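You operate a simulated robot arm through the tools that you are given. There is no shell and no other tool. Be economical: measure what you need, move in short steps, check, and stop when the job is done.

The job below is to be done with a simulated two-armed robot. You get a single attempt, and the scene is never put back.

Task
Pack both bushes from the orange tray in the green case, latch it and raise the bushes flag.
Fine: shut the lid; one hand holds the case while the other slides the latch to locked.

Only the result counts: the job must be done as asked and must still hold three seconds after the hand-in. Knocking over, shifting, dropping, spilling or breaking anything else fails it. A push-on lid holds only when it is set on centred and level and pressed home; a screw cap is set on level and turned clockwise until tight.

Robot
Two 7-joint arms with two-finger parallel grippers on one trunk, on a base that drives. Base frame: it is fixed to the floor where the robot stands at the start and does not move with it; the origin is under the middle of the robot, x ahead of it, y to its left, z up. Units: mm, degrees, N and s.
The left shoulder is at the start at [70, 163, 1270], the right one opposite. Places, roughly: bushes slider [600, 200, 1200]; collars flag [600, 700, 1300]; collars slider [600, 600, 1200]; green case [500, 200, 900]; green case latch [500, 200, 1000]; green case lid [500, 200, 1000]; spacers flag [600, -100, 1300]; spacers slider [600, -200, 1200]; yellow case latch [500, 400, 600]. Payload 3.43 kg a hand.
The TCP of each hand is the grasp point between the finger pads, 34 mm short of the fingertips. In the tool frame z runs along the fingers and y along their closing line. Largest opening 128 mm; finger width 24, thickness 12; the body of the gripper, 48 by 130 mm, starts 96 mm behind the TCP.
Orientation is told as [roll, pitch, yaw] about the base's x, y, z axes, in that order, counted from this pose: with the fingers straight down and closing along the base's y, the tool's x points along the base's -x, its y along +y and its z along -z.

Tools
- The arms move only by the tool nudge_tool. It takes "left_rows", "right_rows" or both (then of equal length, played together; a hand with none holds still); each is a list of rows, each a list of 7 numbers: the shift along the tool's x, y, z in units of 400 mm (1.0 is 400 mm), then the turn, a rotation vector about the tool's x, y, z in units of 120 degrees (1.0 is 120 degrees), then the finger opening in mm, from 0 to 128. In form: [[tx, ty, tz, rx, ry, rz, gripper], ...]. A call has 1 to 8 rows; each row is the pose to reach, as a shift and turn from the pose commanded when the call began, along the tool's axes at that moment. A call with a number of a shift or a turn outside -1 to 1 is refused whole. Each row takes 0.2 s and may step no farther than 50 mm and 8.6 degrees from the row before; otherwise, or with a gripper value out of range, the whole call is refused. Where a pose cannot be reached the arm comes as near as it can. A force on the tool above 40 N (or 10 N above the force at the start of the call, whichever is more), or a blocked arm, ends the call early, and 0.2 s more pass. Each finger travels about 153 mm/s and halts on what it meets, pressing with about 24 N; the grip force reading is that of the motor and also rises with nothing between the fingers. The clock runs only during rows and for 0.2 s after the last one: add rows that repeat a pose to give the fingers time. The reply holds the time, the measured pose of the TCP, the force on the tool along the base axes, the opening and the grip force, in the units named above and with some noise, with the torque about the TCP (base axes, N m) and any sound that the robot's microphone picked up, and new pictures: "pictures" is both (left out), scene, wrist or none (wrist: the cameras of the hands that moved).
- Cameras (640 x 400 px; columns grow to the right, rows downward): "scene" is now at [145, 29.9, 1512]; the picture's right is [0.26, -0.96, 0.00], its down [-0.51, -0.14, -0.85] and it looks along [0.82, 0.23, -0.53] (base axes); focal length 214 px, centre (320, 200). "left" rides on the left gripper at [76, 11, -160] in its tool frame; the picture's right is [-0.15, 0.99, 0.00], its down [-0.88, -0.13, -0.46] and it looks along [-0.45, -0.07, 0.89] (tool axes); focal length 234 px, centre (320, 200). "right" rides on the right gripper at [76, -11, -160] in its tool frame; the picture's right is [0.15, 0.99, 0.00], its down [-0.88, 0.13, -0.46] and it looks along [-0.45, 0.07, 0.89] (tool axes); focal length 234 px, centre (320, 200). There is no depth. A picture from a camera that has moved, and an enlarged one, comes with that camera's place and axes in the base frame and with its lens. The place of the scene camera against the robot may be out by one fixed shift of up to 18 mm in any direction.
- lift_body(by): slides the trunk up (or, below 0, down) by that many mm; the arms and the scene camera ride with it, the base frame stays. It gives what a move gives, with no picture.
- drive_base(legs): drives the robot by 1 to 6 legs, each [ahead, left, turn to the left] in mm, mm and degrees, along the robot's own axes; the way and the turn of a leg run together, so that a leg with both is an arc; at most 1500 mm and 180 degrees a leg. The arms and the cameras ride along, it lands a little off, and it stops where it bumps. It gives what a move gives, and a new picture of the scene camera.
- pan_tilt(pan, tilt): turns the head with the scene camera to pan (to the left, within 86 degrees either way) and tilt (down, from -29 to 69), counted from straight ahead of the robot. It gives what a move gives, and a new picture of the scene camera.
- close_up(camera, box): a new picture of the part [left, top, right, bottom] of that camera's present view, enlarged. It takes no simulated time.
- job_done(): hands the job in; it is judged then, once.

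Work in short steps. Places have to be worked out from the pictures, the camera data and where the tool is seen: move nearer, look again, correct. Check each grasp and each placing, and mend what went wrong. You have 120 turns and 260 pictures in all, those below and enlarged ones among them. Open the grippers and draw the arms clear of the work before you hand the job in, unless the task says otherwise; then end with one line.

The tools are called after ">>>" by a JSON object that holds its "method" and its "body". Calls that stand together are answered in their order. nudge_tool: Moves the arms, as the interface text tells. Its arguments: {"type":"object","properties":{"left_rows":{"type":"array","items":{"type":"array","items":{"type":"number"}}},"right_rows":{"type":"array","items":{"type":"array","items":{"type":"number"}}},"pictures":{"type":"string","enum":["both","scene","wrist","none"]}},"required":[]} The other tools are called the same way: lift_body (by) slides the trunk up or down; drive_base (legs) drives the base; pan_tilt (pan, tilt) turns the head that bears the scene camera; close_up (camera, box) takes an enlarged picture of a part of a camera's view; job_done () hands the job in.

At the start:

```text
clock: 0.0
left_tcp_pos: [552.5, 481.5, 1394.2]
left_tool_rot: [0.0, 0.1, 0.1]
left_ft_force: [1.1, 0.6, -0.3]
left_ft_torque: [0.02, -0.02, -0.01]
left_opening: 128.1
left_grip_force: 0.0
right_tcp_pos: [360.2, -17.6, 1472.6]
right_tool_rot: [0.2, 0.0, 0.0]
right_ft_force: [-0.8, -0.7, 0.6]
right_ft_torque: [0.03, 0.04, 0.01]
right_opening: 128.0
right_grip_force: 0.0
trunk travel left (down, up): [-750.0, 190.0]
robot x, y, heading: [0.0, -2.7, 0.3]
head pan, tilt: [15.3, 31.7]
```

scene: 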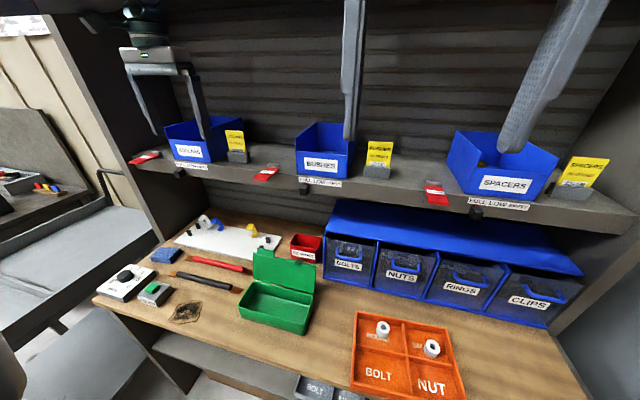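
right: 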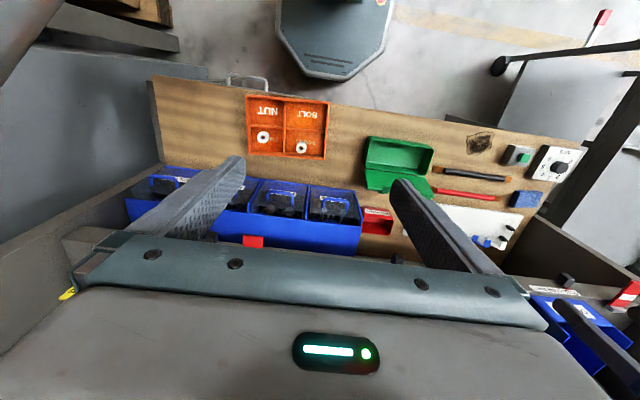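
left: 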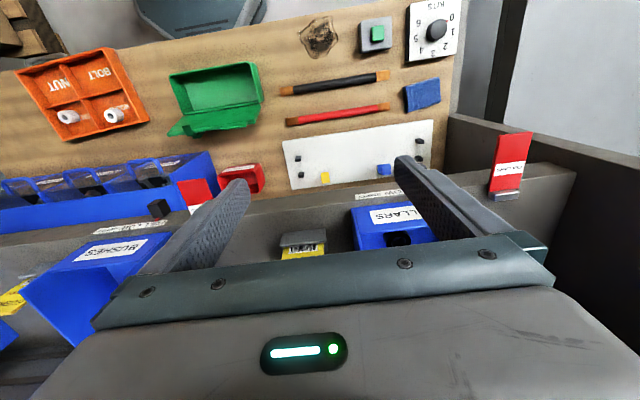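

The scene shows the bench with the green case (lid open), the orange tray with two white bushes, and a shelf with flags. I take enlarged views to see details.

>>> {"method": "close_up", "body": {"camera": "scene", "box": [220, 230, 340, 340]}}

>>> {"method": "close_up", "body": {"camera": "scene", "box": [240, 110, 420, 220]}}

>>> {"method": "close_up", "body": {"camera": "scene", "box": [340, 300, 480, 400]}}

>>> {"method": "close_up", "body": {"camera": "scene", "box": [400, 110, 640, 230]}}

>>> {"method": "close_up", "body": {"camera": "left", "box": [150, 40, 300, 220]}}

```text
3.64 times, centred on (280, 285) of scene
camera zoom: at [145.0, 29.9, 1512.0], right [0.26, -0.96, 0.0], down [-0.51, -0.14, -0.85], along [0.82, 0.23, -0.53], focal length 780 px, centre (466, -109)
```

zoom: 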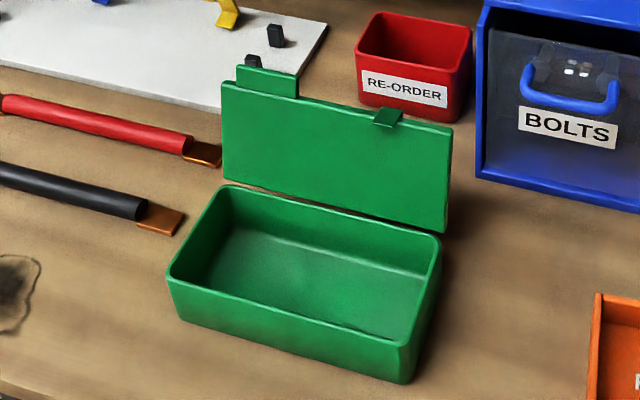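

```text
3.56 times, centred on (330, 165) of scene
camera zoom: at [145.0, 29.9, 1512.0], right [0.26, -0.96, 0.0], down [-0.51, -0.14, -0.85], along [0.82, 0.23, -0.53], focal length 763 px, centre (284, 324)
```

zoom: 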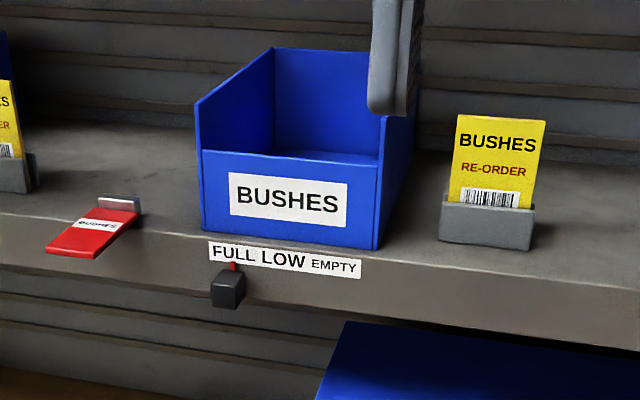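

```text
4.00 times, centred on (410, 350) of scene
camera zoom: at [145.0, 29.9, 1512.0], right [0.26, -0.96, 0.0], down [-0.51, -0.14, -0.85], along [0.82, 0.23, -0.53], focal length 858 px, centre (-40, -400)
```

zoom: 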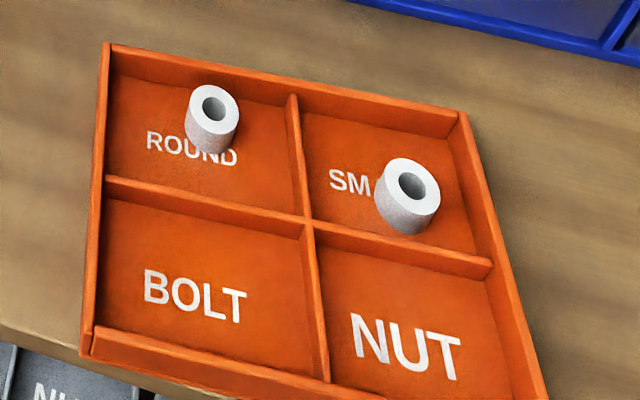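

```text
2.67 times, centred on (520, 170) of scene
camera zoom: at [145.0, 29.9, 1512.0], right [0.26, -0.96, 0.0], down [-0.51, -0.14, -0.85], along [0.82, 0.23, -0.53], focal length 572 px, centre (-213, 280)
```

zoom: 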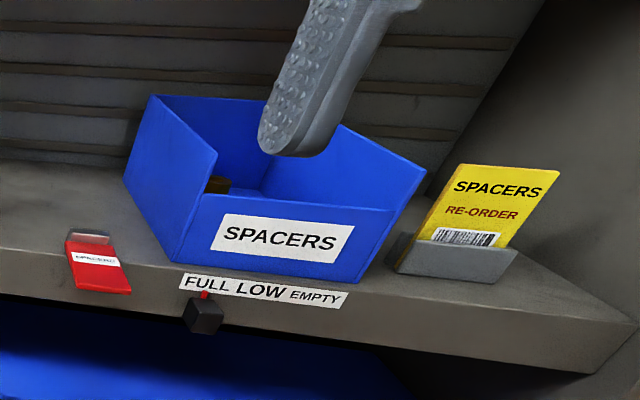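

```text
2.22 times, centred on (225, 130) of left
camera zoom: at [476.9, 493.2, 1553.3], right [0.15, 0.99, 0.0], down [0.88, -0.13, 0.46], along [0.45, -0.07, -0.89], focal length 520 px, centre (531, 356)
```

zoom: 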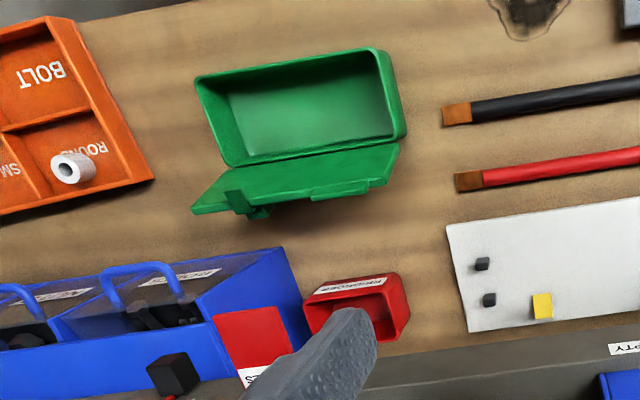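

Triangulating with the scene and left cameras puts the case floor near [458, 245, 943] and the bushes near [461, -41, 965] and [445, -151, 965]. I draw the left hand back from the shelf and bring the right hand down over the tray for a closer look.

>>> {"method": "nudge_tool", "body": {"left_rows": [[0.071, 0, 0, 0, 0, 0, 128], [0.143, 0, 0, 0, 0, 0, 128], [0.214, 0, 0, 0, 0, 0, 128], [0.286, 0, 0, 0, 0, 0, 128], [0.357, 0, 0, 0, 0, 0, 128], [0.429, 0, 0, 0, 0, 0, 128], [0.5, 0, 0, 0, 0, 0, 128]], "right_rows": [[-0.029, -0.011, 0.114, 0, 0, 0, 80], [-0.057, -0.021, 0.229, 0, 0, 0, 80], [-0.086, -0.032, 0.343, 0, 0, 0, 80], [-0.114, -0.043, 0.457, 0, 0, 0, 80], [-0.143, -0.054, 0.571, 0, 0, 0, 80], [-0.171, -0.064, 0.686, 0, 0, 0, 80], [-0.2, -0.075, 0.8, 0, 0, 0, 80]]}}

```text
clock: 1.6
left_tcp_pos: [350.9, 482.8, 1393.3]
left_tool_rot: [0.0, 0.0, -0.1]
left_ft_force: [-0.4, 0.1, 0.2]
left_ft_torque: [0.05, -0.02, -0.02]
left_opening: 128.1
left_grip_force: 0.0
right_tcp_pos: [439.4, -49.3, 1150.6]
right_tool_rot: [0.2, 0.0, 0.0]
right_ft_force: [-0.2, 0.2, 0.3]
right_ft_torque: [0.04, 0.04, 0.02]
right_opening: 80.0
right_grip_force: 0.1
trunk travel left (down, up): [-750.0, 190.0]
robot x, y, heading: [-2.6, -0.7, 0.1]
head pan, tilt: [15.3, 31.7]
camera scene: at [144.2, 29.4, 1512.2], right [0.26, -0.96, 0.0], down [-0.51, -0.14, -0.85], along [0.82, 0.23, -0.53], focal length 214 px, centre (320, 200)
camera right: at [363.5, -59.4, 1309.8], right [-0.15, 0.99, 0.0], down [0.88, 0.13, 0.46], along [0.45, 0.07, -0.89], focal length 234 px, centre (320, 200)
camera left: at [275.8, 493.2, 1553.4], right [0.15, 0.99, 0.0], down [0.88, -0.13, 0.46], along [0.45, -0.07, -0.89], focal length 234 px, centre (320, 200)
```

scene: 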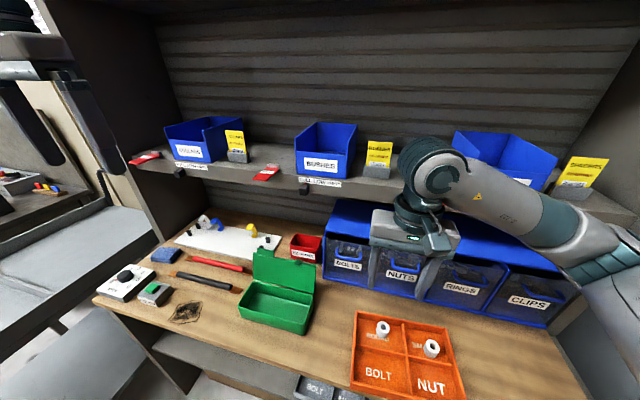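
right: 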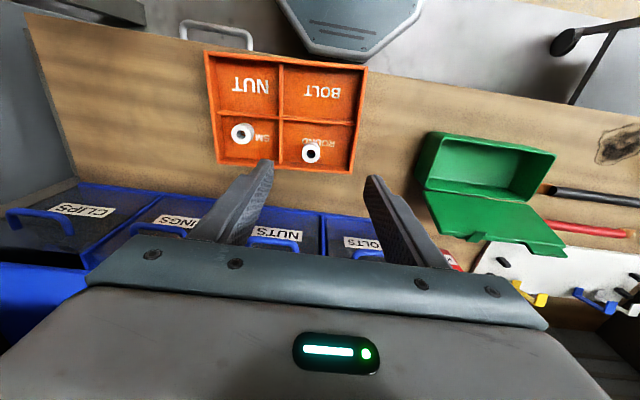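
left: 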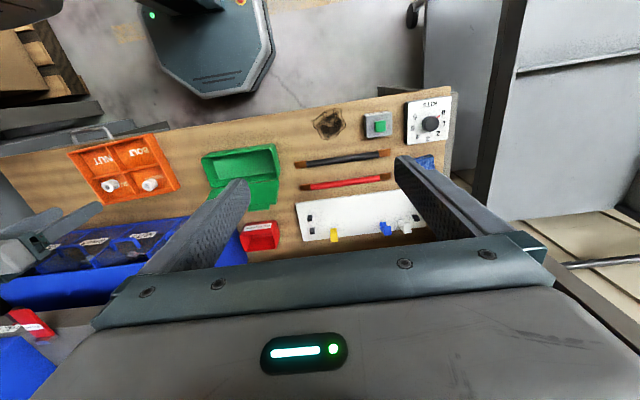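

The right wrist view puts bush 1 (ROUND cell) near [460, -58] and bush 2 (SMALL cell) near [447, -160]. I lower over bush 1 to z 1050 and look again to fix height and clearances.

>>> {"method": "nudge_tool", "body": {"right_rows": [[-0.02, -0.01, 0.1, 0, 0, 0, 60], [-0.04, -0.02, 0.2, 0, 0, 0, 60], [-0.05, -0.02, 0.25, 0, 0, 0, 60]], "pictures": "none"}}

>>> {"method": "close_up", "body": {"camera": "right", "box": [140, 20, 440, 200]}}

```text
clock: 2.4
left_tcp_pos: [352.1, 482.6, 1393.0]
left_tool_rot: [0.0, 0.0, 0.0]
left_ft_force: [-0.8, -0.1, -0.4]
left_ft_torque: [0.01, -0.01, 0.0]
left_opening: 128.0
left_grip_force: 0.0
right_tcp_pos: [460.3, -55.4, 1051.4]
right_tool_rot: [0.1, -0.1, 0.0]
right_ft_force: [0.6, -0.4, 0.0]
right_ft_torque: [-0.02, 0.01, 0.0]
right_opening: 59.8
right_grip_force: 0.0
trunk travel left (down, up): [-750.0, 190.0]
robot x, y, heading: [-1.2, 1.4, -0.1]
head pan, tilt: [15.3, 31.7]
```

```text
2.13 times, centred on (290, 110) of right
camera zoom: at [383.2, -65.7, 1211.4], right [-0.15, 0.99, 0.0], down [0.88, 0.13, 0.46], along [0.45, 0.07, -0.89], focal length 500 px, centre (384, 392)
```

zoom: 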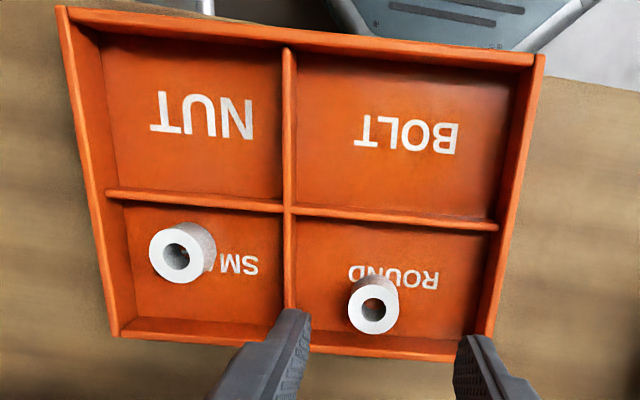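

Re-triangulating with the wrist cameras (bushes at about z 906 top, ~32 mm wide) gives bush 1 at [478, -57]. I move over it and descend to z 945, then check.

>>> {"method": "nudge_tool", "body": {"right_rows": [[-0.02, -0.005, 0.08, 0, 0, 0, 60], [-0.045, -0.005, 0.17, 0, 0, 0, 60], [-0.045, -0.005, 0.265, 0, 0, 0, 60]], "pictures": "wrist"}}

```text
clock: 3.2
left_tcp_pos: [352.7, 482.7, 1392.8]
left_tool_rot: [0.1, -0.1, 0.0]
left_ft_force: [-0.7, -0.2, 0.3]
left_ft_torque: [0.0, 0.02, 0.02]
left_opening: 128.0
left_grip_force: 0.1
right_tcp_pos: [477.7, -56.3, 944.1]
right_tool_rot: [0.2, 0.1, 0.0]
right_ft_force: [0.0, 1.2, 0.0]
right_ft_torque: [-0.03, 0.0, 0.0]
right_opening: 60.2
right_grip_force: 0.1
trunk travel left (down, up): [-750.0, 190.0]
robot x, y, heading: [-1.5, 0.3, -0.1]
head pan, tilt: [15.3, 31.7]
camera right: at [401.1, -67.6, 1104.6], right [-0.15, 0.99, 0.0], down [0.88, 0.13, 0.46], along [0.45, 0.07, -0.89], focal length 234 px, centre (320, 200)
```

right: 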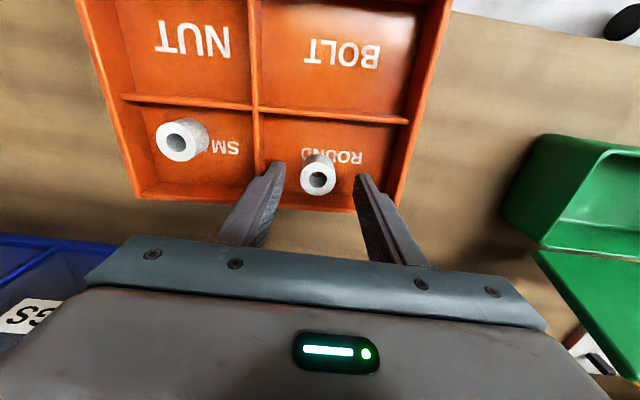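

Bush 1 checks out at [479, -58], centred between the fingertips. I descend to z 911 and close.

>>> {"method": "nudge_tool", "body": {"right_rows": [[-0.003, -0.003, 0.04, 0, 0, 0, 60], [-0.003, -0.003, 0.082, 0, 0, 0, 60], [-0.003, -0.003, 0.082, 0, 0, 0, 20], [-0.003, -0.003, 0.082, 0, 0, 0, 20], [-0.003, -0.003, 0.082, 0, 0, 0, 20]], "pictures": "wrist"}}

```text
clock: 3.8
left_tcp_pos: [351.5, 481.9, 1394.3]
left_tool_rot: [0.0, -0.2, 0.0]
left_ft_force: [0.1, 1.0, 0.0]
left_ft_torque: [0.01, 0.0, -0.01]
left_opening: 128.3
left_grip_force: 0.1
right_tcp_pos: [477.3, -58.2, 920.4]
right_tool_rot: [0.1, -0.1, 0.1]
right_ft_force: [-5.2, -1.4, 7.3]
right_ft_torque: [-0.04, -0.13, -0.08]
right_opening: 30.4
right_grip_force: 9.8
trunk travel left (down, up): [-750.0, 190.0]
robot x, y, heading: [-0.7, -3.2, 0.2]
head pan, tilt: [15.3, 31.7]
stopped in row 3 (right hand): the force on the tool passed its limit (the readings are from after the stop); the commanded pose is now the measured one
camera right: at [400.6, -69.6, 1079.3], right [-0.15, 0.99, 0.0], down [0.88, 0.13, 0.46], along [0.45, 0.07, -0.89], focal length 234 px, centre (320, 200)
```

right: 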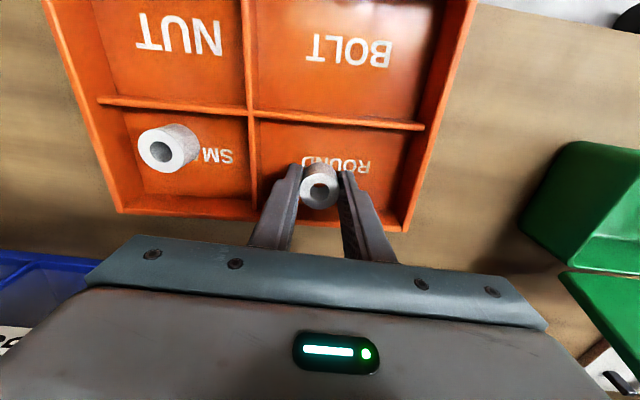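

The fingertips touched the tray floor at TCP z ≈ 920 (floor ≈ 884), and the fingers met the bush at 30 mm. I ease up 3 mm, close fully, then lift.

>>> {"method": "nudge_tool", "body": {"right_rows": [[0, 0, -0.006, 0, 0, 0, 22], [0, 0, -0.006, 0, 0, 0, 20], [0, 0, -0.006, 0, 0, 0, 20], [0, 0, -0.08, 0, 0, 0, 20], [0, 0, -0.2, 0, 0, 0, 20], [0, 0, -0.3, 0, 0, 0, 20]], "pictures": "wrist"}}

```text
clock: 5.2
left_tcp_pos: [351.8, 482.0, 1393.1]
left_tool_rot: [0.0, 0.1, 0.0]
left_ft_force: [-0.3, 0.2, -0.6]
left_ft_torque: [-0.01, 0.01, 0.02]
left_opening: 127.9
left_grip_force: 0.1
right_tcp_pos: [478.9, -58.9, 1038.3]
right_tool_rot: [0.1, -0.1, 0.1]
right_ft_force: [-0.2, -0.3, -0.1]
right_ft_torque: [-0.02, 0.04, 0.0]
right_opening: 29.8
right_grip_force: 24.4
trunk travel left (down, up): [-750.0, 190.0]
robot x, y, heading: [0.1, 0.9, -0.1]
head pan, tilt: [15.3, 31.7]
camera right: at [401.8, -69.2, 1197.3], right [-0.15, 0.99, 0.0], down [0.88, 0.13, 0.46], along [0.45, 0.07, -0.89], focal length 234 px, centre (320, 200)
```

right: 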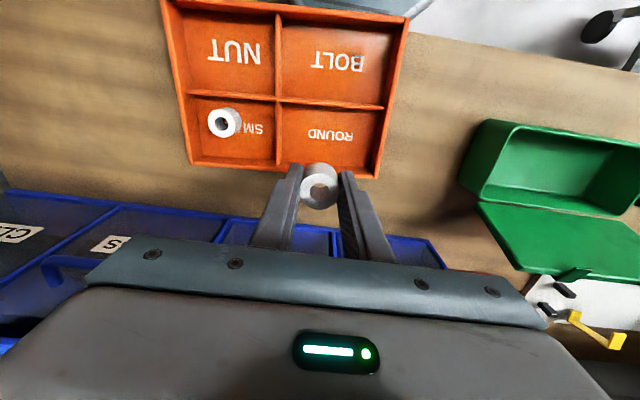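

The bush is held (29.8 mm, 24 N). I carry it up and left, short of and above the case, to look from close by.

>>> {"method": "nudge_tool", "body": {"right_rows": [[0.01, 0.05, -0.1, 0, 0, 0, 20], [0.02, 0.15, -0.15, 0, 0, 0, 20], [0.03, 0.27, -0.18, 0, 0, 0, 20], [0.04, 0.39, -0.18, 0, 0, 0, 20], [0.05, 0.51, -0.18, 0, 0, 0, 20], [0.07, 0.6, -0.18, 0, 0, 0, 20], [0.07, 0.6, -0.18, 0, 0, 0, 20]]}}

```text
clock: 6.8
left_tcp_pos: [353.7, 480.1, 1393.4]
left_tool_rot: [0.0, 0.0, 0.0]
left_ft_force: [-0.4, 0.5, -0.5]
left_ft_torque: [0.04, -0.01, 0.01]
left_opening: 128.2
left_grip_force: 0.1
right_tcp_pos: [451.4, 181.2, 1110.0]
right_tool_rot: [0.3, 0.0, 0.0]
right_ft_force: [0.4, 0.3, -0.7]
right_ft_torque: [0.0, -0.01, 0.03]
right_opening: 29.8
right_grip_force: 24.2
trunk travel left (down, up): [-750.0, 190.0]
robot x, y, heading: [0.8, -1.9, -0.2]
head pan, tilt: [15.3, 31.7]
camera scene: at [145.3, 28.6, 1512.0], right [0.26, -0.96, 0.0], down [-0.51, -0.14, -0.85], along [0.82, 0.22, -0.53], focal length 214 px, centre (320, 200)
camera right: at [374.5, 170.6, 1268.6], right [-0.15, 0.99, 0.0], down [0.88, 0.13, 0.46], along [0.45, 0.07, -0.89], focal length 234 px, centre (320, 200)
```

scene: 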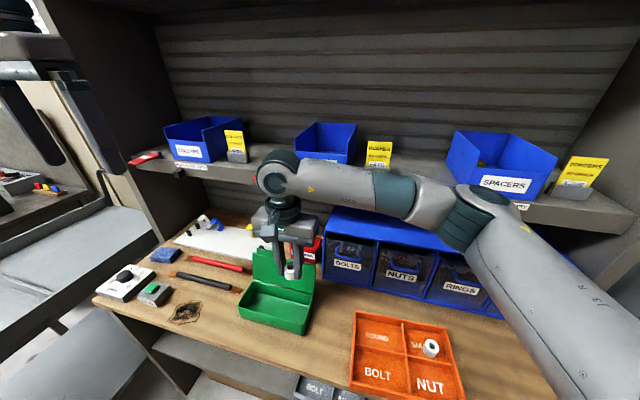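
right: 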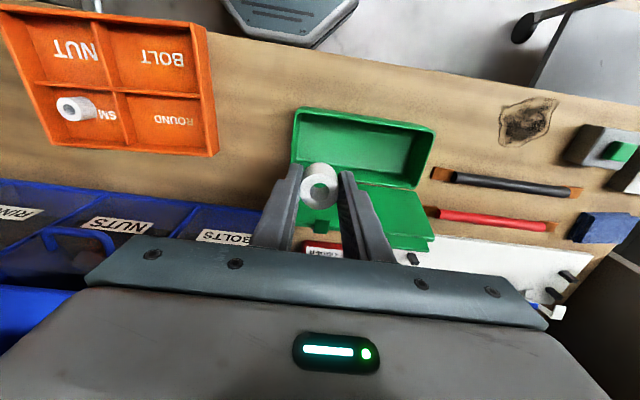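

The case rim triangulates to z≈935, spanning x≈413–493 and y≈146–342, nearly square to the base. I go to [447, 200] and descend to z 1000 to check before placing.

>>> {"method": "nudge_tool", "body": {"right_rows": [[0.01, 0.048, 0, 0, 0, 0, 20], [0.01, 0.048, 0.1, 0, 0, 0, 20], [0.01, 0.048, 0.2, 0, 0, 0, 20], [0.01, 0.048, 0.275, 0, 0, 0, 20]]}}

```text
clock: 7.8
left_tcp_pos: [352.7, 483.7, 1393.5]
left_tool_rot: [0.0, 0.0, 0.0]
left_ft_force: [-0.2, 0.3, 0.5]
left_ft_torque: [0.02, -0.01, 0.01]
left_opening: 127.9
left_grip_force: 0.0
right_tcp_pos: [446.0, 203.0, 1001.0]
right_tool_rot: [0.1, -0.1, 0.0]
right_ft_force: [-0.7, 0.0, 0.7]
right_ft_torque: [-0.01, -0.01, -0.02]
right_opening: 29.8
right_grip_force: 23.5
trunk travel left (down, up): [-750.0, 190.0]
robot x, y, heading: [4.5, -1.8, 0.2]
head pan, tilt: [15.3, 31.7]
camera scene: at [145.0, 30.6, 1512.1], right [0.26, -0.96, 0.0], down [-0.51, -0.14, -0.85], along [0.82, 0.22, -0.53], focal length 214 px, centre (320, 200)
camera right: at [369.8, 192.0, 1160.5], right [-0.15, 0.99, 0.0], down [0.88, 0.13, 0.46], along [0.45, 0.07, -0.89], focal length 234 px, centre (320, 200)
```

scene: 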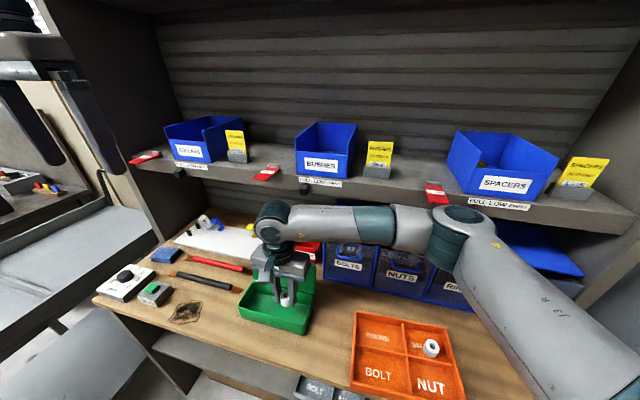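
right: 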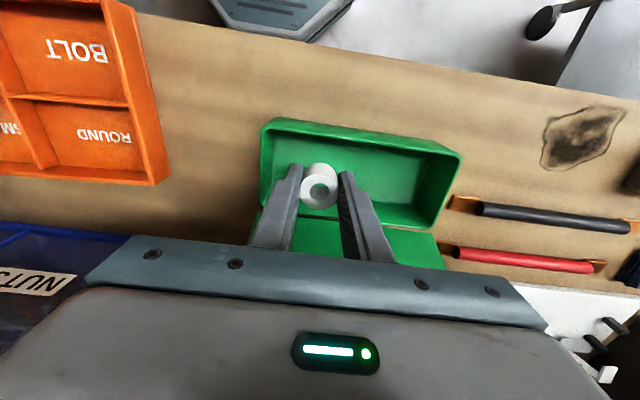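

Rim corners confirm the case spans x 412–507, y 147–339. I shift 8 mm deeper, lower to TCP z ≈ 926 (stop on contact).

>>> {"method": "nudge_tool", "body": {"right_rows": [[-0.02, -0.005, 0.06, 0, 0, 0, 20], [-0.02, -0.005, 0.12, 0, 0, 0, 20], [-0.02, -0.005, 0.16, 0, 0, 0, 20], [-0.02, -0.005, 0.188, 0, 0, 0, 20]], "pictures": "wrist"}}

```text
clock: 8.8
left_tcp_pos: [353.3, 482.1, 1392.5]
left_tool_rot: [0.1, 0.0, 0.0]
left_ft_force: [-0.3, -1.3, -0.3]
left_ft_torque: [-0.05, 0.0, 0.01]
left_opening: 128.0
left_grip_force: 0.0
right_tcp_pos: [454.6, 199.2, 925.1]
right_tool_rot: [0.1, -0.1, 0.0]
right_ft_force: [1.7, 0.0, 0.2]
right_ft_torque: [-0.02, -0.01, -0.02]
right_opening: 29.9
right_grip_force: 24.1
trunk travel left (down, up): [-750.0, 190.0]
robot x, y, heading: [-1.3, 0.5, -0.4]
head pan, tilt: [15.3, 31.7]
camera right: at [378.0, 188.4, 1084.2], right [-0.15, 0.99, 0.0], down [0.88, 0.13, 0.46], along [0.45, 0.07, -0.89], focal length 234 px, centre (320, 200)
```

right: 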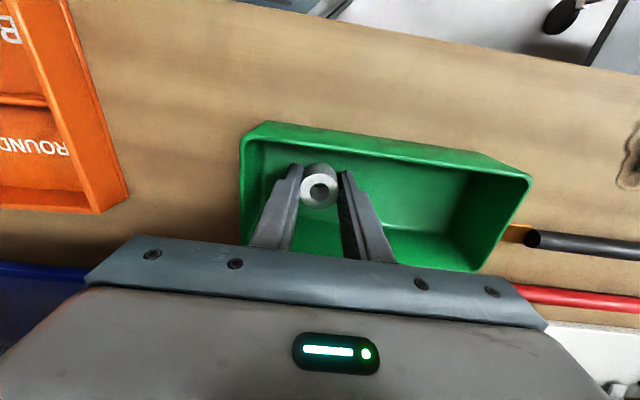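

No contact yet; I lower in small steps until the floor is felt.

>>> {"method": "nudge_tool", "body": {"right_rows": [[0, 0, 0.0125, 0, 0, 0, 20], [0, 0, 0.025, 0, 0, 0, 20], [0, 0, 0.0375, 0, 0, 0, 20], [0, 0, 0.05, 0, 0, 0, 20]], "pictures": "wrist"}}

```text
clock: 9.6
left_tcp_pos: [350.5, 480.8, 1393.5]
left_tool_rot: [0.0, 0.0, -0.1]
left_ft_force: [0.7, 0.1, -0.6]
left_ft_torque: [-0.03, 0.02, 0.0]
left_opening: 128.0
left_grip_force: 0.0
right_tcp_pos: [456.2, 200.7, 917.3]
right_tool_rot: [0.5, -0.5, 0.1]
right_ft_force: [-6.7, -7.5, 24.8]
right_ft_torque: [-0.69, 0.47, -0.09]
right_opening: 30.0
right_grip_force: 24.0
trunk travel left (down, up): [-750.0, 190.0]
robot x, y, heading: [1.6, 0.9, -0.0]
head pan, tilt: [15.3, 31.7]
stopped in row 4 (right hand): the force on the tool passed its limit (the readings are from after the stop); the commanded pose is now the measured one
camera right: at [377.7, 188.3, 1076.8], right [-0.15, 0.99, 0.01], down [0.88, 0.13, 0.46], along [0.46, 0.07, -0.89], focal length 234 px, centre (320, 200)
```

right: 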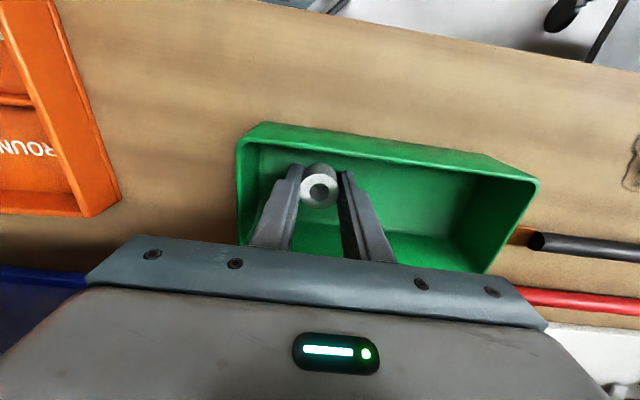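

The bush rests on the case floor. I open to 48 mm and rise straight up to about z 1090.

>>> {"method": "nudge_tool", "body": {"right_rows": [[0, 0, -0.008, 0, 0, 0, 34], [0, 0, -0.008, 0, 0, 0, 48], [0, 0, -0.008, 0, 0, 0, 48], [0, 0, -0.1, 0, 0, 0, 48], [0, 0, -0.2, 0, 0, 0, 48], [0, 0, -0.32, 0, 0, 0, 48], [0, 0, -0.43, 0, 0, 0, 48]], "pictures": "wrist"}}

```text
clock: 11.2
left_tcp_pos: [352.7, 481.0, 1393.1]
left_tool_rot: [-0.1, 0.1, 0.0]
left_ft_force: [0.0, -0.3, 0.5]
left_ft_torque: [0.03, 0.01, 0.0]
left_opening: 128.2
left_grip_force: 0.0
right_tcp_pos: [456.1, 201.0, 1088.4]
right_tool_rot: [0.4, -0.5, 0.0]
right_ft_force: [0.8, 0.6, 0.6]
right_ft_torque: [-0.01, -0.01, 0.0]
right_opening: 48.3
right_grip_force: 0.0
trunk travel left (down, up): [-750.0, 190.0]
robot x, y, heading: [0.1, -1.8, 0.0]
head pan, tilt: [15.3, 31.7]
camera right: at [378.3, 189.2, 1247.2], right [-0.15, 0.99, 0.01], down [0.88, 0.13, 0.46], along [0.46, 0.07, -0.89], focal length 234 px, centre (320, 200)
```

right: 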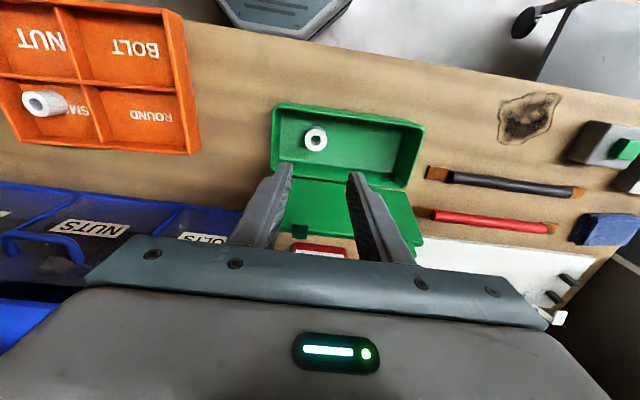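

Bush 1 stands in the case. Now I move the right hand over bush 2 near [466, -179].

>>> {"method": "nudge_tool", "body": {"right_rows": [[-0.002, -0.118, 0, 0.003, 0.004, 0, 60], [-0.004, -0.236, 0, 0.003, 0.004, 0, 60], [-0.006, -0.354, 0, 0.003, 0.004, 0, 60], [-0.008, -0.472, 0, 0.003, 0.004, 0, 60], [-0.01, -0.59, 0.02, 0.003, 0.004, 0, 60], [-0.015, -0.705, 0.05, 0.003, 0.004, 0, 60], [-0.02, -0.82, 0.08, 0.003, 0.004, 0, 60], [-0.025, -0.94, 0.1, 0.003, 0.004, 0, 60]], "pictures": "wrist"}}

>>> {"method": "close_up", "body": {"camera": "right", "box": [200, 80, 440, 230]}}

```text
clock: 13.0
left_tcp_pos: [351.5, 481.8, 1394.7]
left_tool_rot: [0.1, 0.0, -0.1]
left_ft_force: [-0.3, -1.1, 0.2]
left_ft_torque: [0.02, -0.02, -0.01]
left_opening: 127.9
left_grip_force: 0.1
right_tcp_pos: [467.8, -177.0, 1045.9]
right_tool_rot: [0.2, 0.0, 0.0]
right_ft_force: [0.0, -0.4, -0.1]
right_ft_torque: [0.02, -0.02, 0.0]
right_opening: 60.0
right_grip_force: 0.0
trunk travel left (down, up): [-750.0, 190.0]
robot x, y, heading: [-3.0, 0.9, 0.1]
head pan, tilt: [15.3, 31.7]
camera right: at [390.9, -188.3, 1205.0], right [-0.15, 0.99, 0.0], down [0.88, 0.13, 0.46], along [0.45, 0.07, -0.89], focal length 234 px, centre (320, 200)
```

right: 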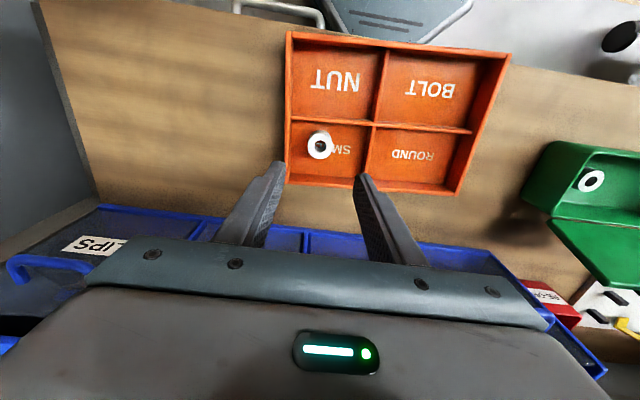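

```text
2.67 times, centred on (320, 155) of right
camera zoom: at [390.9, -188.3, 1205.0], right [-0.15, 0.99, 0.0], down [0.88, 0.13, 0.46], along [0.45, 0.07, -0.89], focal length 624 px, centre (320, 320)
```

zoom: 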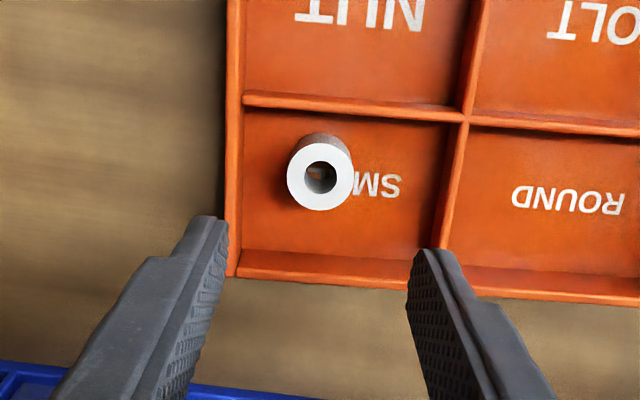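

Bush 2 is at [466, -176], about 36 mm from the side wall, so I approach with the hand 4 mm toward the divider and 46 mm open, down to z 923, then close.

>>> {"method": "nudge_tool", "body": {"right_rows": [[0.004, 0.011, 0.1, 0, 0, 0, 46], [0.004, 0.011, 0.2, 0, 0, 0, 46], [0.004, 0.011, 0.28, 0, 0, 0, 46], [0.004, 0.011, 0.307, 0, 0, 0, 46], [0.004, 0.011, 0.307, 0, 0, 0, 30], [0.004, 0.011, 0.307, 0, 0, 0, 22], [0.004, 0.011, 0.307, 0, 0, 0, 22]], "pictures": "wrist"}}

```text
clock: 14.6
left_tcp_pos: [353.2, 481.2, 1393.4]
left_tool_rot: [-0.1, 0.0, 0.1]
left_ft_force: [0.3, 0.2, 0.2]
left_ft_torque: [0.0, 0.0, 0.03]
left_opening: 127.8
left_grip_force: 0.0
right_tcp_pos: [465.1, -172.3, 921.6]
right_tool_rot: [0.0, 0.1, 0.0]
right_ft_force: [-0.6, -0.5, 0.0]
right_ft_torque: [0.03, -0.04, -0.02]
right_opening: 29.8
right_grip_force: 23.2
trunk travel left (down, up): [-750.0, 190.0]
robot x, y, heading: [-1.9, 0.5, 0.0]
head pan, tilt: [15.3, 31.7]
camera right: at [387.9, -182.4, 1080.9], right [-0.15, 0.99, 0.0], down [0.88, 0.13, 0.45], along [0.45, 0.07, -0.89], focal length 234 px, centre (320, 200)
```

right: 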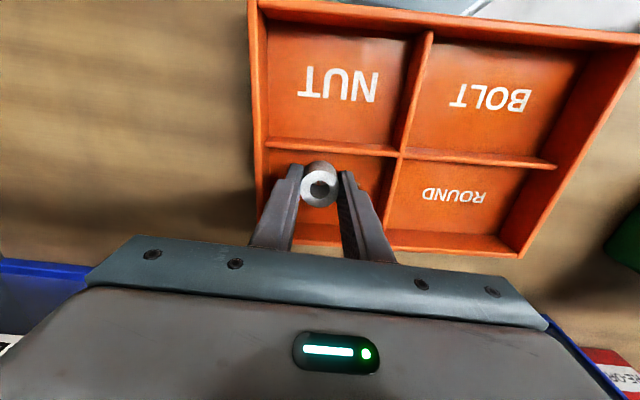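

Gripped (29.8 mm). I lift and start carrying to the case's left half at [456, 285].

>>> {"method": "nudge_tool", "body": {"right_rows": [[0, 0, -0.1, 0, 0, 0, 20], [0, 0, -0.22, 0, 0, 0, 20], [0, 0, -0.34, 0, 0, 0, 20], [0, 0.05, -0.43, 0, 0, 0, 20], [0.006, 0.17, -0.44, 0, 0, 0, 20], [0.012, 0.29, -0.44, 0, 0, 0, 20], [0.018, 0.41, -0.44, 0, 0, 0, 20], [0.024, 0.53, -0.44, 0, 0, 0, 20]], "pictures": "none"}}

>>> {"method": "nudge_tool", "body": {"right_rows": [[0, 0.12, 0, 0, 0, 0, 20], [0, 0.24, 0, 0, 0, 0, 20], [0, 0.36, 0, 0, 0, 0, 20], [0, 0.48, 0, 0, 0, 0, 20], [0, 0.6, 0, 0, 0, 0, 20], [0, 0.612, 0, 0, 0, 0, 20]]}}

```text
clock: 16.4
left_tcp_pos: [354.0, 485.1, 1392.2]
left_tool_rot: [-0.2, 0.0, -0.1]
left_ft_force: [0.4, 0.1, 0.4]
left_ft_torque: [-0.01, 0.04, 0.01]
left_opening: 128.0
left_grip_force: 0.1
right_tcp_pos: [454.1, 43.3, 1098.3]
right_tool_rot: [-0.2, 0.0, -0.1]
right_ft_force: [0.0, 0.1, -0.7]
right_ft_torque: [-0.03, 0.01, -0.03]
right_opening: 29.8
right_grip_force: 24.2
trunk travel left (down, up): [-750.0, 190.0]
robot x, y, heading: [-2.8, 2.1, -0.1]
head pan, tilt: [15.3, 31.7]
```

```text
clock: 17.8
left_tcp_pos: [352.4, 479.8, 1394.2]
left_tool_rot: [0.2, 0.0, -0.1]
left_ft_force: [-0.1, 0.4, 1.1]
left_ft_torque: [0.04, -0.01, -0.02]
left_opening: 128.0
left_grip_force: 0.0
right_tcp_pos: [455.1, 283.7, 1099.4]
right_tool_rot: [0.1, 0.0, 0.0]
right_ft_force: [-0.3, -0.3, 0.8]
right_ft_torque: [0.01, 0.03, 0.01]
right_opening: 29.7
right_grip_force: 23.8
trunk travel left (down, up): [-750.0, 190.0]
robot x, y, heading: [-1.9, -1.1, 0.1]
head pan, tilt: [15.3, 31.7]
camera scene: at [145.3, 28.1, 1512.0], right [0.26, -0.96, 0.0], down [-0.51, -0.14, -0.85], along [0.82, 0.22, -0.53], focal length 214 px, centre (320, 200)
camera right: at [379.2, 273.6, 1258.7], right [-0.15, 0.99, 0.0], down [0.88, 0.13, 0.46], along [0.45, 0.07, -0.89], focal length 234 px, centre (320, 200)
```

scene: 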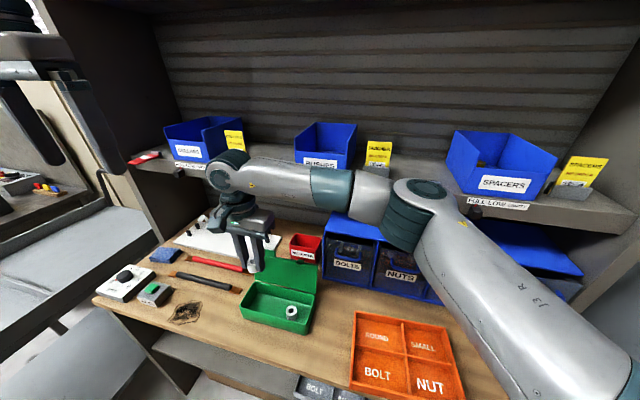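
right: 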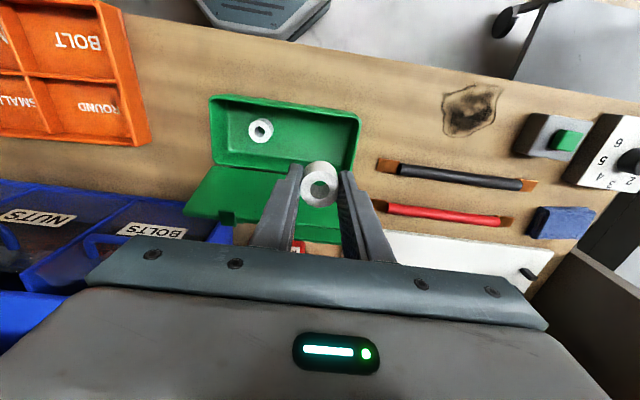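

Lined up with the empty left half of the case. I lower to the floor and release.

>>> {"method": "nudge_tool", "body": {"right_rows": [[0, 0, 0.11, 0, 0, 0, 20], [0, 0, 0.22, 0, 0, 0, 20], [0, 0, 0.33, 0, 0, 0, 20], [0, 0, 0.41, 0, 0, 0, 20], [0, 0, 0.435, 0, 0, 0, 20], [0, 0, 0.447, 0, 0, 0, 20], [0, 0, 0.453, 0, 0, 0, 20]], "pictures": "wrist"}}

```text
clock: 19.4
left_tcp_pos: [352.0, 480.9, 1394.5]
left_tool_rot: [0.1, 0.0, -0.1]
left_ft_force: [0.3, -0.5, 0.3]
left_ft_torque: [0.0, 0.02, -0.02]
left_opening: 128.0
left_grip_force: 0.1
right_tcp_pos: [453.4, 285.5, 918.7]
right_tool_rot: [0.1, -0.1, 0.0]
right_ft_force: [1.6, 0.3, 14.9]
right_ft_torque: [0.04, -0.07, -0.03]
right_opening: 29.7
right_grip_force: 24.1
trunk travel left (down, up): [-750.0, 190.0]
robot x, y, heading: [3.5, 3.3, -0.1]
head pan, tilt: [15.3, 31.7]
camera right: at [377.3, 274.6, 1077.9], right [-0.15, 0.99, 0.0], down [0.88, 0.13, 0.46], along [0.45, 0.07, -0.89], focal length 234 px, centre (320, 200)
```

right: 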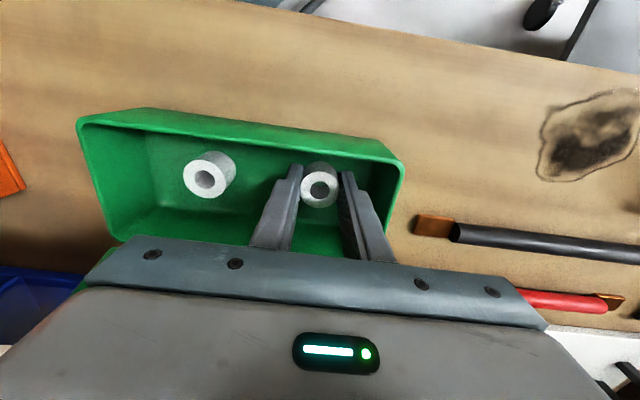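

Contact of 15 N: the bush is on the floor. I release, rise, and then move the right hand back to the right to give a clear view of the lid and latch.

>>> {"method": "nudge_tool", "body": {"right_rows": [[0, 0, -0.005, 0, 0, 0, 34], [0, 0, -0.005, 0, 0, 0, 48], [0, 0, -0.005, 0, 0, 0, 48], [0, 0, -0.1, 0, 0, 0, 48], [0, 0, -0.2, 0, 0, 0, 48], [0, 0, -0.32, 0, 0, 0, 48], [0.03, 0, -0.43, 0, 0, 0, 48], [0.14, 0, -0.45, 0, 0, 0, 48]], "pictures": "wrist"}}

>>> {"method": "close_up", "body": {"camera": "right", "box": [180, 100, 400, 240]}}

>>> {"method": "close_up", "body": {"camera": "scene", "box": [220, 230, 340, 340]}}

```text
clock: 21.2
left_tcp_pos: [352.1, 482.6, 1394.5]
left_tool_rot: [-0.1, -0.1, 0.0]
left_ft_force: [0.0, 0.0, 0.0]
left_ft_torque: [-0.01, 0.0, -0.01]
left_opening: 128.0
left_grip_force: 0.0
right_tcp_pos: [397.9, 285.3, 1096.9]
right_tool_rot: [0.0, -0.1, 0.0]
right_ft_force: [-0.7, 0.2, -0.5]
right_ft_torque: [-0.01, -0.01, -0.03]
right_opening: 47.9
right_grip_force: 0.0
trunk travel left (down, up): [-750.0, 190.0]
robot x, y, heading: [3.6, 2.4, -0.0]
head pan, tilt: [15.3, 31.7]
camera right: at [321.9, 274.6, 1256.3], right [-0.15, 0.99, 0.0], down [0.88, 0.13, 0.46], along [0.45, 0.07, -0.89], focal length 234 px, centre (320, 200)
```

right: 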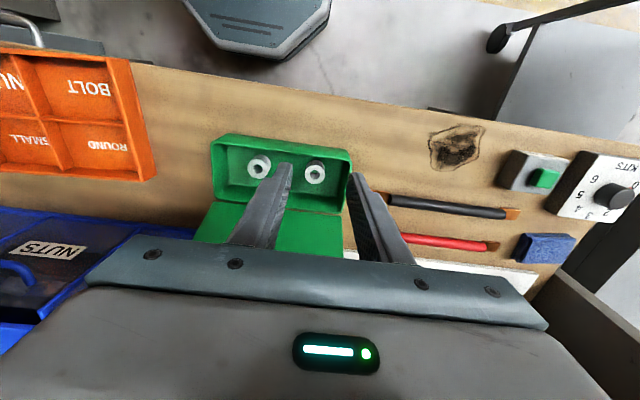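

```text
2.86 times, centred on (290, 170) of right
camera zoom: at [321.9, 274.6, 1256.3], right [-0.15, 0.99, 0.0], down [0.88, 0.13, 0.46], along [0.45, 0.07, -0.89], focal length 669 px, centre (406, 286)
```

zoom: 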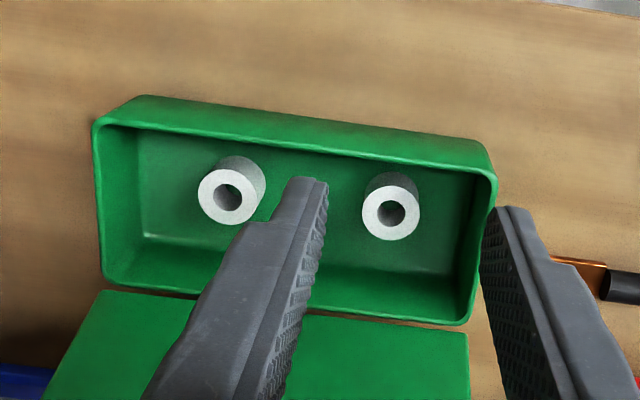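

```text
3.64 times, centred on (280, 285) of scene
camera zoom: at [143.6, 30.1, 1512.1], right [0.26, -0.96, 0.0], down [-0.51, -0.14, -0.85], along [0.82, 0.22, -0.52], focal length 780 px, centre (466, -109)
```

zoom: 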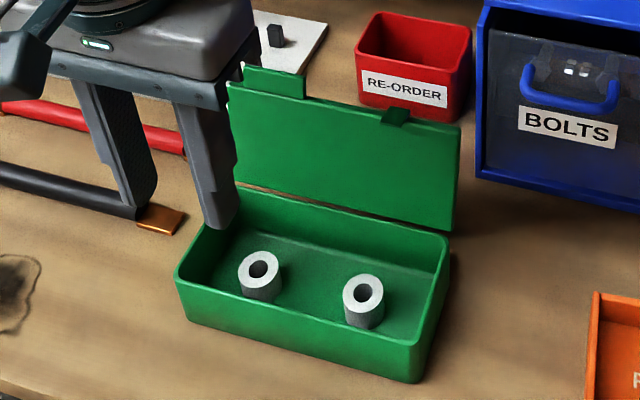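

Both bushes stand in the case. Triangulation places the bushes slider knob at about [619, 201, 1216], so there's limited room behind the lid. I move the right hand aside and bring the left hand over the case to view the lid and latch.

>>> {"method": "nudge_tool", "body": {"left_rows": [[-0.01, -0.082, 0.05, 0, 0, 0, 60], [-0.02, -0.164, 0.1, 0, 0, 0, 30], [-0.03, -0.246, 0.16, 0, 0, 0, 10], [-0.04, -0.328, 0.22, 0, 0, 0, 0], [-0.05, -0.41, 0.29, 0, 0, 0, 0], [-0.05, -0.492, 0.36, 0, 0, 0, 0], [-0.05, -0.575, 0.43, 0, 0, 0, 0]], "right_rows": [[0.0, -0.11, 0, 0, 0, 0, 48], [0.0, -0.22, 0, 0, 0, 0, 48], [0.0, -0.33, 0, 0, 0, 0, 48], [0.0, -0.44, 0, 0, 0, 0, 48], [0.0, -0.55, 0, 0, 0, 0, 48], [0.0, -0.66, 0, 0, 0, 0, 48], [0.0, -0.75, 0, 0, 0, 0, 48]]}}

>>> {"method": "close_up", "body": {"camera": "left", "box": [200, 80, 440, 230]}}

>>> {"method": "close_up", "body": {"camera": "scene", "box": [220, 220, 340, 340]}}

```text
clock: 22.8
left_tcp_pos: [372.8, 248.2, 1220.6]
left_tool_rot: [0.2, 0.1, 0.0]
left_ft_force: [0.3, -0.5, 0.1]
left_ft_torque: [0.05, 0.02, 0.01]
left_opening: 0.0
left_grip_force: 24.3
right_tcp_pos: [401.1, -18.9, 1096.3]
right_tool_rot: [0.1, 0.1, 0.0]
right_ft_force: [0.5, 0.0, 0.0]
right_ft_torque: [0.01, -0.01, 0.0]
right_opening: 48.1
right_grip_force: 0.1
trunk travel left (down, up): [-750.0, 190.0]
robot x, y, heading: [-0.9, -3.7, 0.1]
head pan, tilt: [15.3, 31.7]
camera scene: at [146.4, 24.8, 1512.0], right [0.26, -0.96, 0.0], down [-0.51, -0.14, -0.85], along [0.82, 0.23, -0.53], focal length 214 px, centre (320, 200)
camera right: at [324.5, -30.1, 1255.6], right [-0.15, 0.99, 0.0], down [0.88, 0.13, 0.45], along [0.45, 0.07, -0.89], focal length 234 px, centre (320, 200)
camera left: at [298.0, 258.7, 1379.7], right [0.15, 0.99, 0.0], down [0.88, -0.13, 0.45], along [0.45, -0.06, -0.89], focal length 234 px, centre (320, 200)
```

scene: 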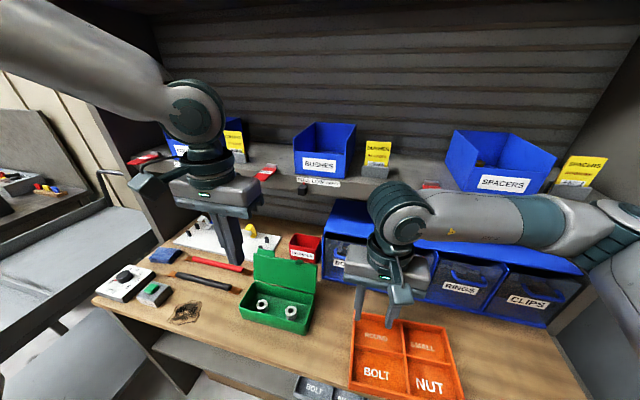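
right: 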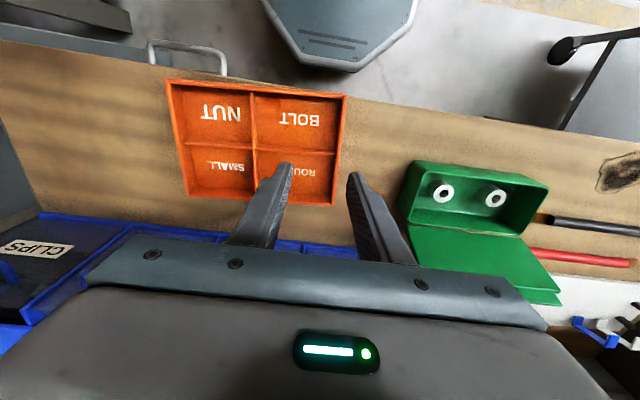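
left: 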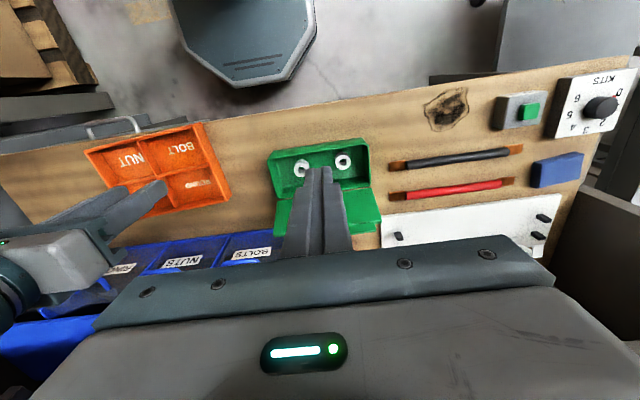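

```text
2.67 times, centred on (320, 155) of left
camera zoom: at [298.0, 258.7, 1379.7], right [0.15, 0.99, 0.0], down [0.88, -0.13, 0.45], along [0.45, -0.06, -0.89], focal length 624 px, centre (320, 320)
```

zoom: 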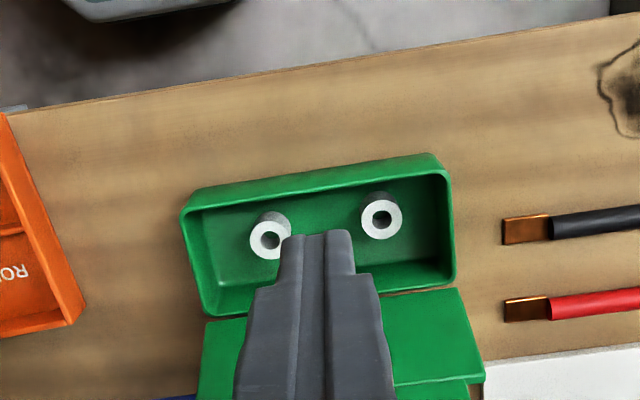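

```text
3.33 times, centred on (280, 280) of scene
camera zoom: at [146.4, 24.8, 1512.0], right [0.26, -0.96, 0.0], down [-0.51, -0.14, -0.85], along [0.82, 0.23, -0.53], focal length 715 px, centre (453, -67)
```

zoom: 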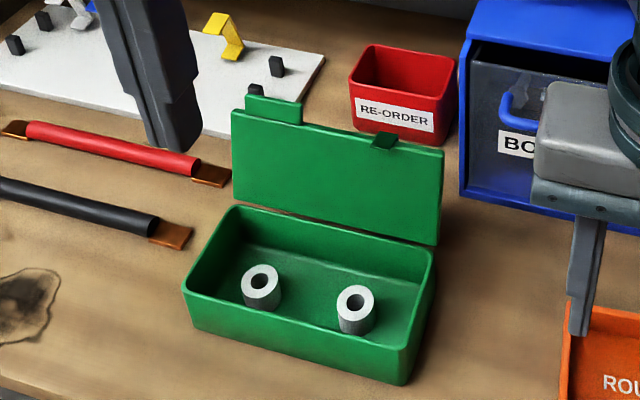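

The lid's top edge is at about [525, ·, 1030], leaning ~11° back past the hinge at [507, ·, 935]. I tilt the left hand so the closed fingers point 30° forward and reach over the lid to [555, 252, 1085].

>>> {"method": "nudge_tool", "body": {"left_rows": [[-0.076, 0.0, 0.04, 0, -0.06, 0, 0], [-0.152, 0.0, 0.08, 0, -0.12, 0, 0], [-0.228, 0.0, 0.13, 0, -0.18, 0, 0], [-0.304, 0.01, 0.2, 0, -0.24, 0, 0], [-0.38, 0.01, 0.27, 0, -0.25, 0, 0], [-0.455, 0.01, 0.338, 0, -0.25, 0, 0]]}}

>>> {"method": "close_up", "body": {"camera": "scene", "box": [200, 160, 360, 340]}}

```text
clock: 24.2
left_tcp_pos: [556.3, 258.2, 1084.7]
left_tool_rot: [-0.1, -29.9, 0.0]
left_ft_force: [0.4, -1.0, 0.0]
left_ft_torque: [-0.02, 0.01, 0.0]
left_opening: 0.0
left_grip_force: 24.5
right_tcp_pos: [400.9, -14.5, 1096.0]
right_tool_rot: [0.0, 0.1, 0.0]
right_ft_force: [0.3, -0.4, 1.1]
right_ft_torque: [-0.01, 0.02, 0.0]
right_opening: 48.1
right_grip_force: 0.1
trunk travel left (down, up): [-750.0, 190.0]
robot x, y, heading: [-2.2, 2.8, 0.3]
head pan, tilt: [15.3, 31.7]
camera scene: at [147.2, 30.1, 1511.8], right [0.26, -0.96, 0.0], down [-0.51, -0.14, -0.85], along [0.82, 0.22, -0.53], focal length 214 px, centre (320, 200)
camera left: at [411.6, 270.2, 1185.9], right [0.13, 0.99, 0.07], down [0.54, -0.13, 0.83], along [0.83, -0.07, -0.55], focal length 234 px, centre (320, 200)
```

scene: 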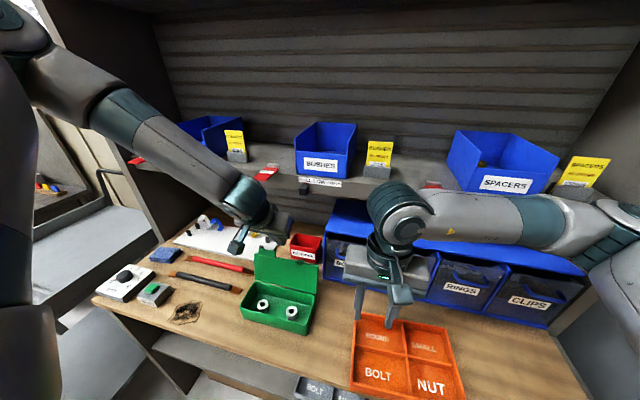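
left: 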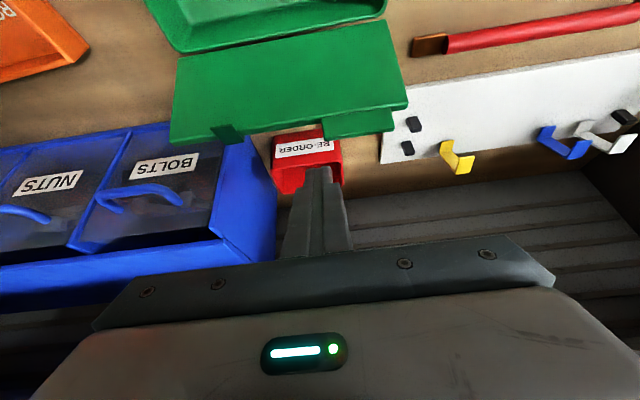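

```text
2.22 times, centred on (280, 250) of scene
camera zoom: at [147.2, 30.1, 1511.8], right [0.26, -0.96, 0.0], down [-0.51, -0.14, -0.85], along [0.82, 0.22, -0.53], focal length 477 px, centre (409, 89)
```

zoom: 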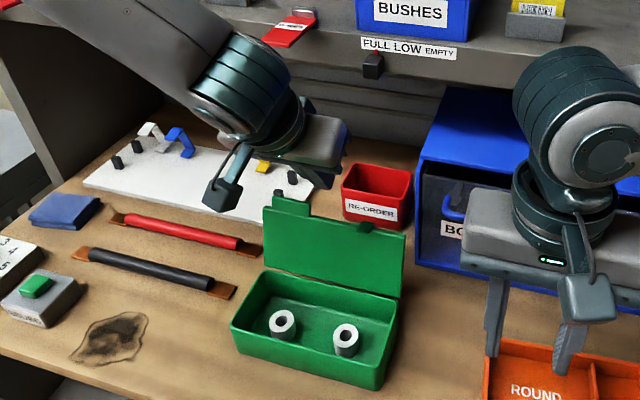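

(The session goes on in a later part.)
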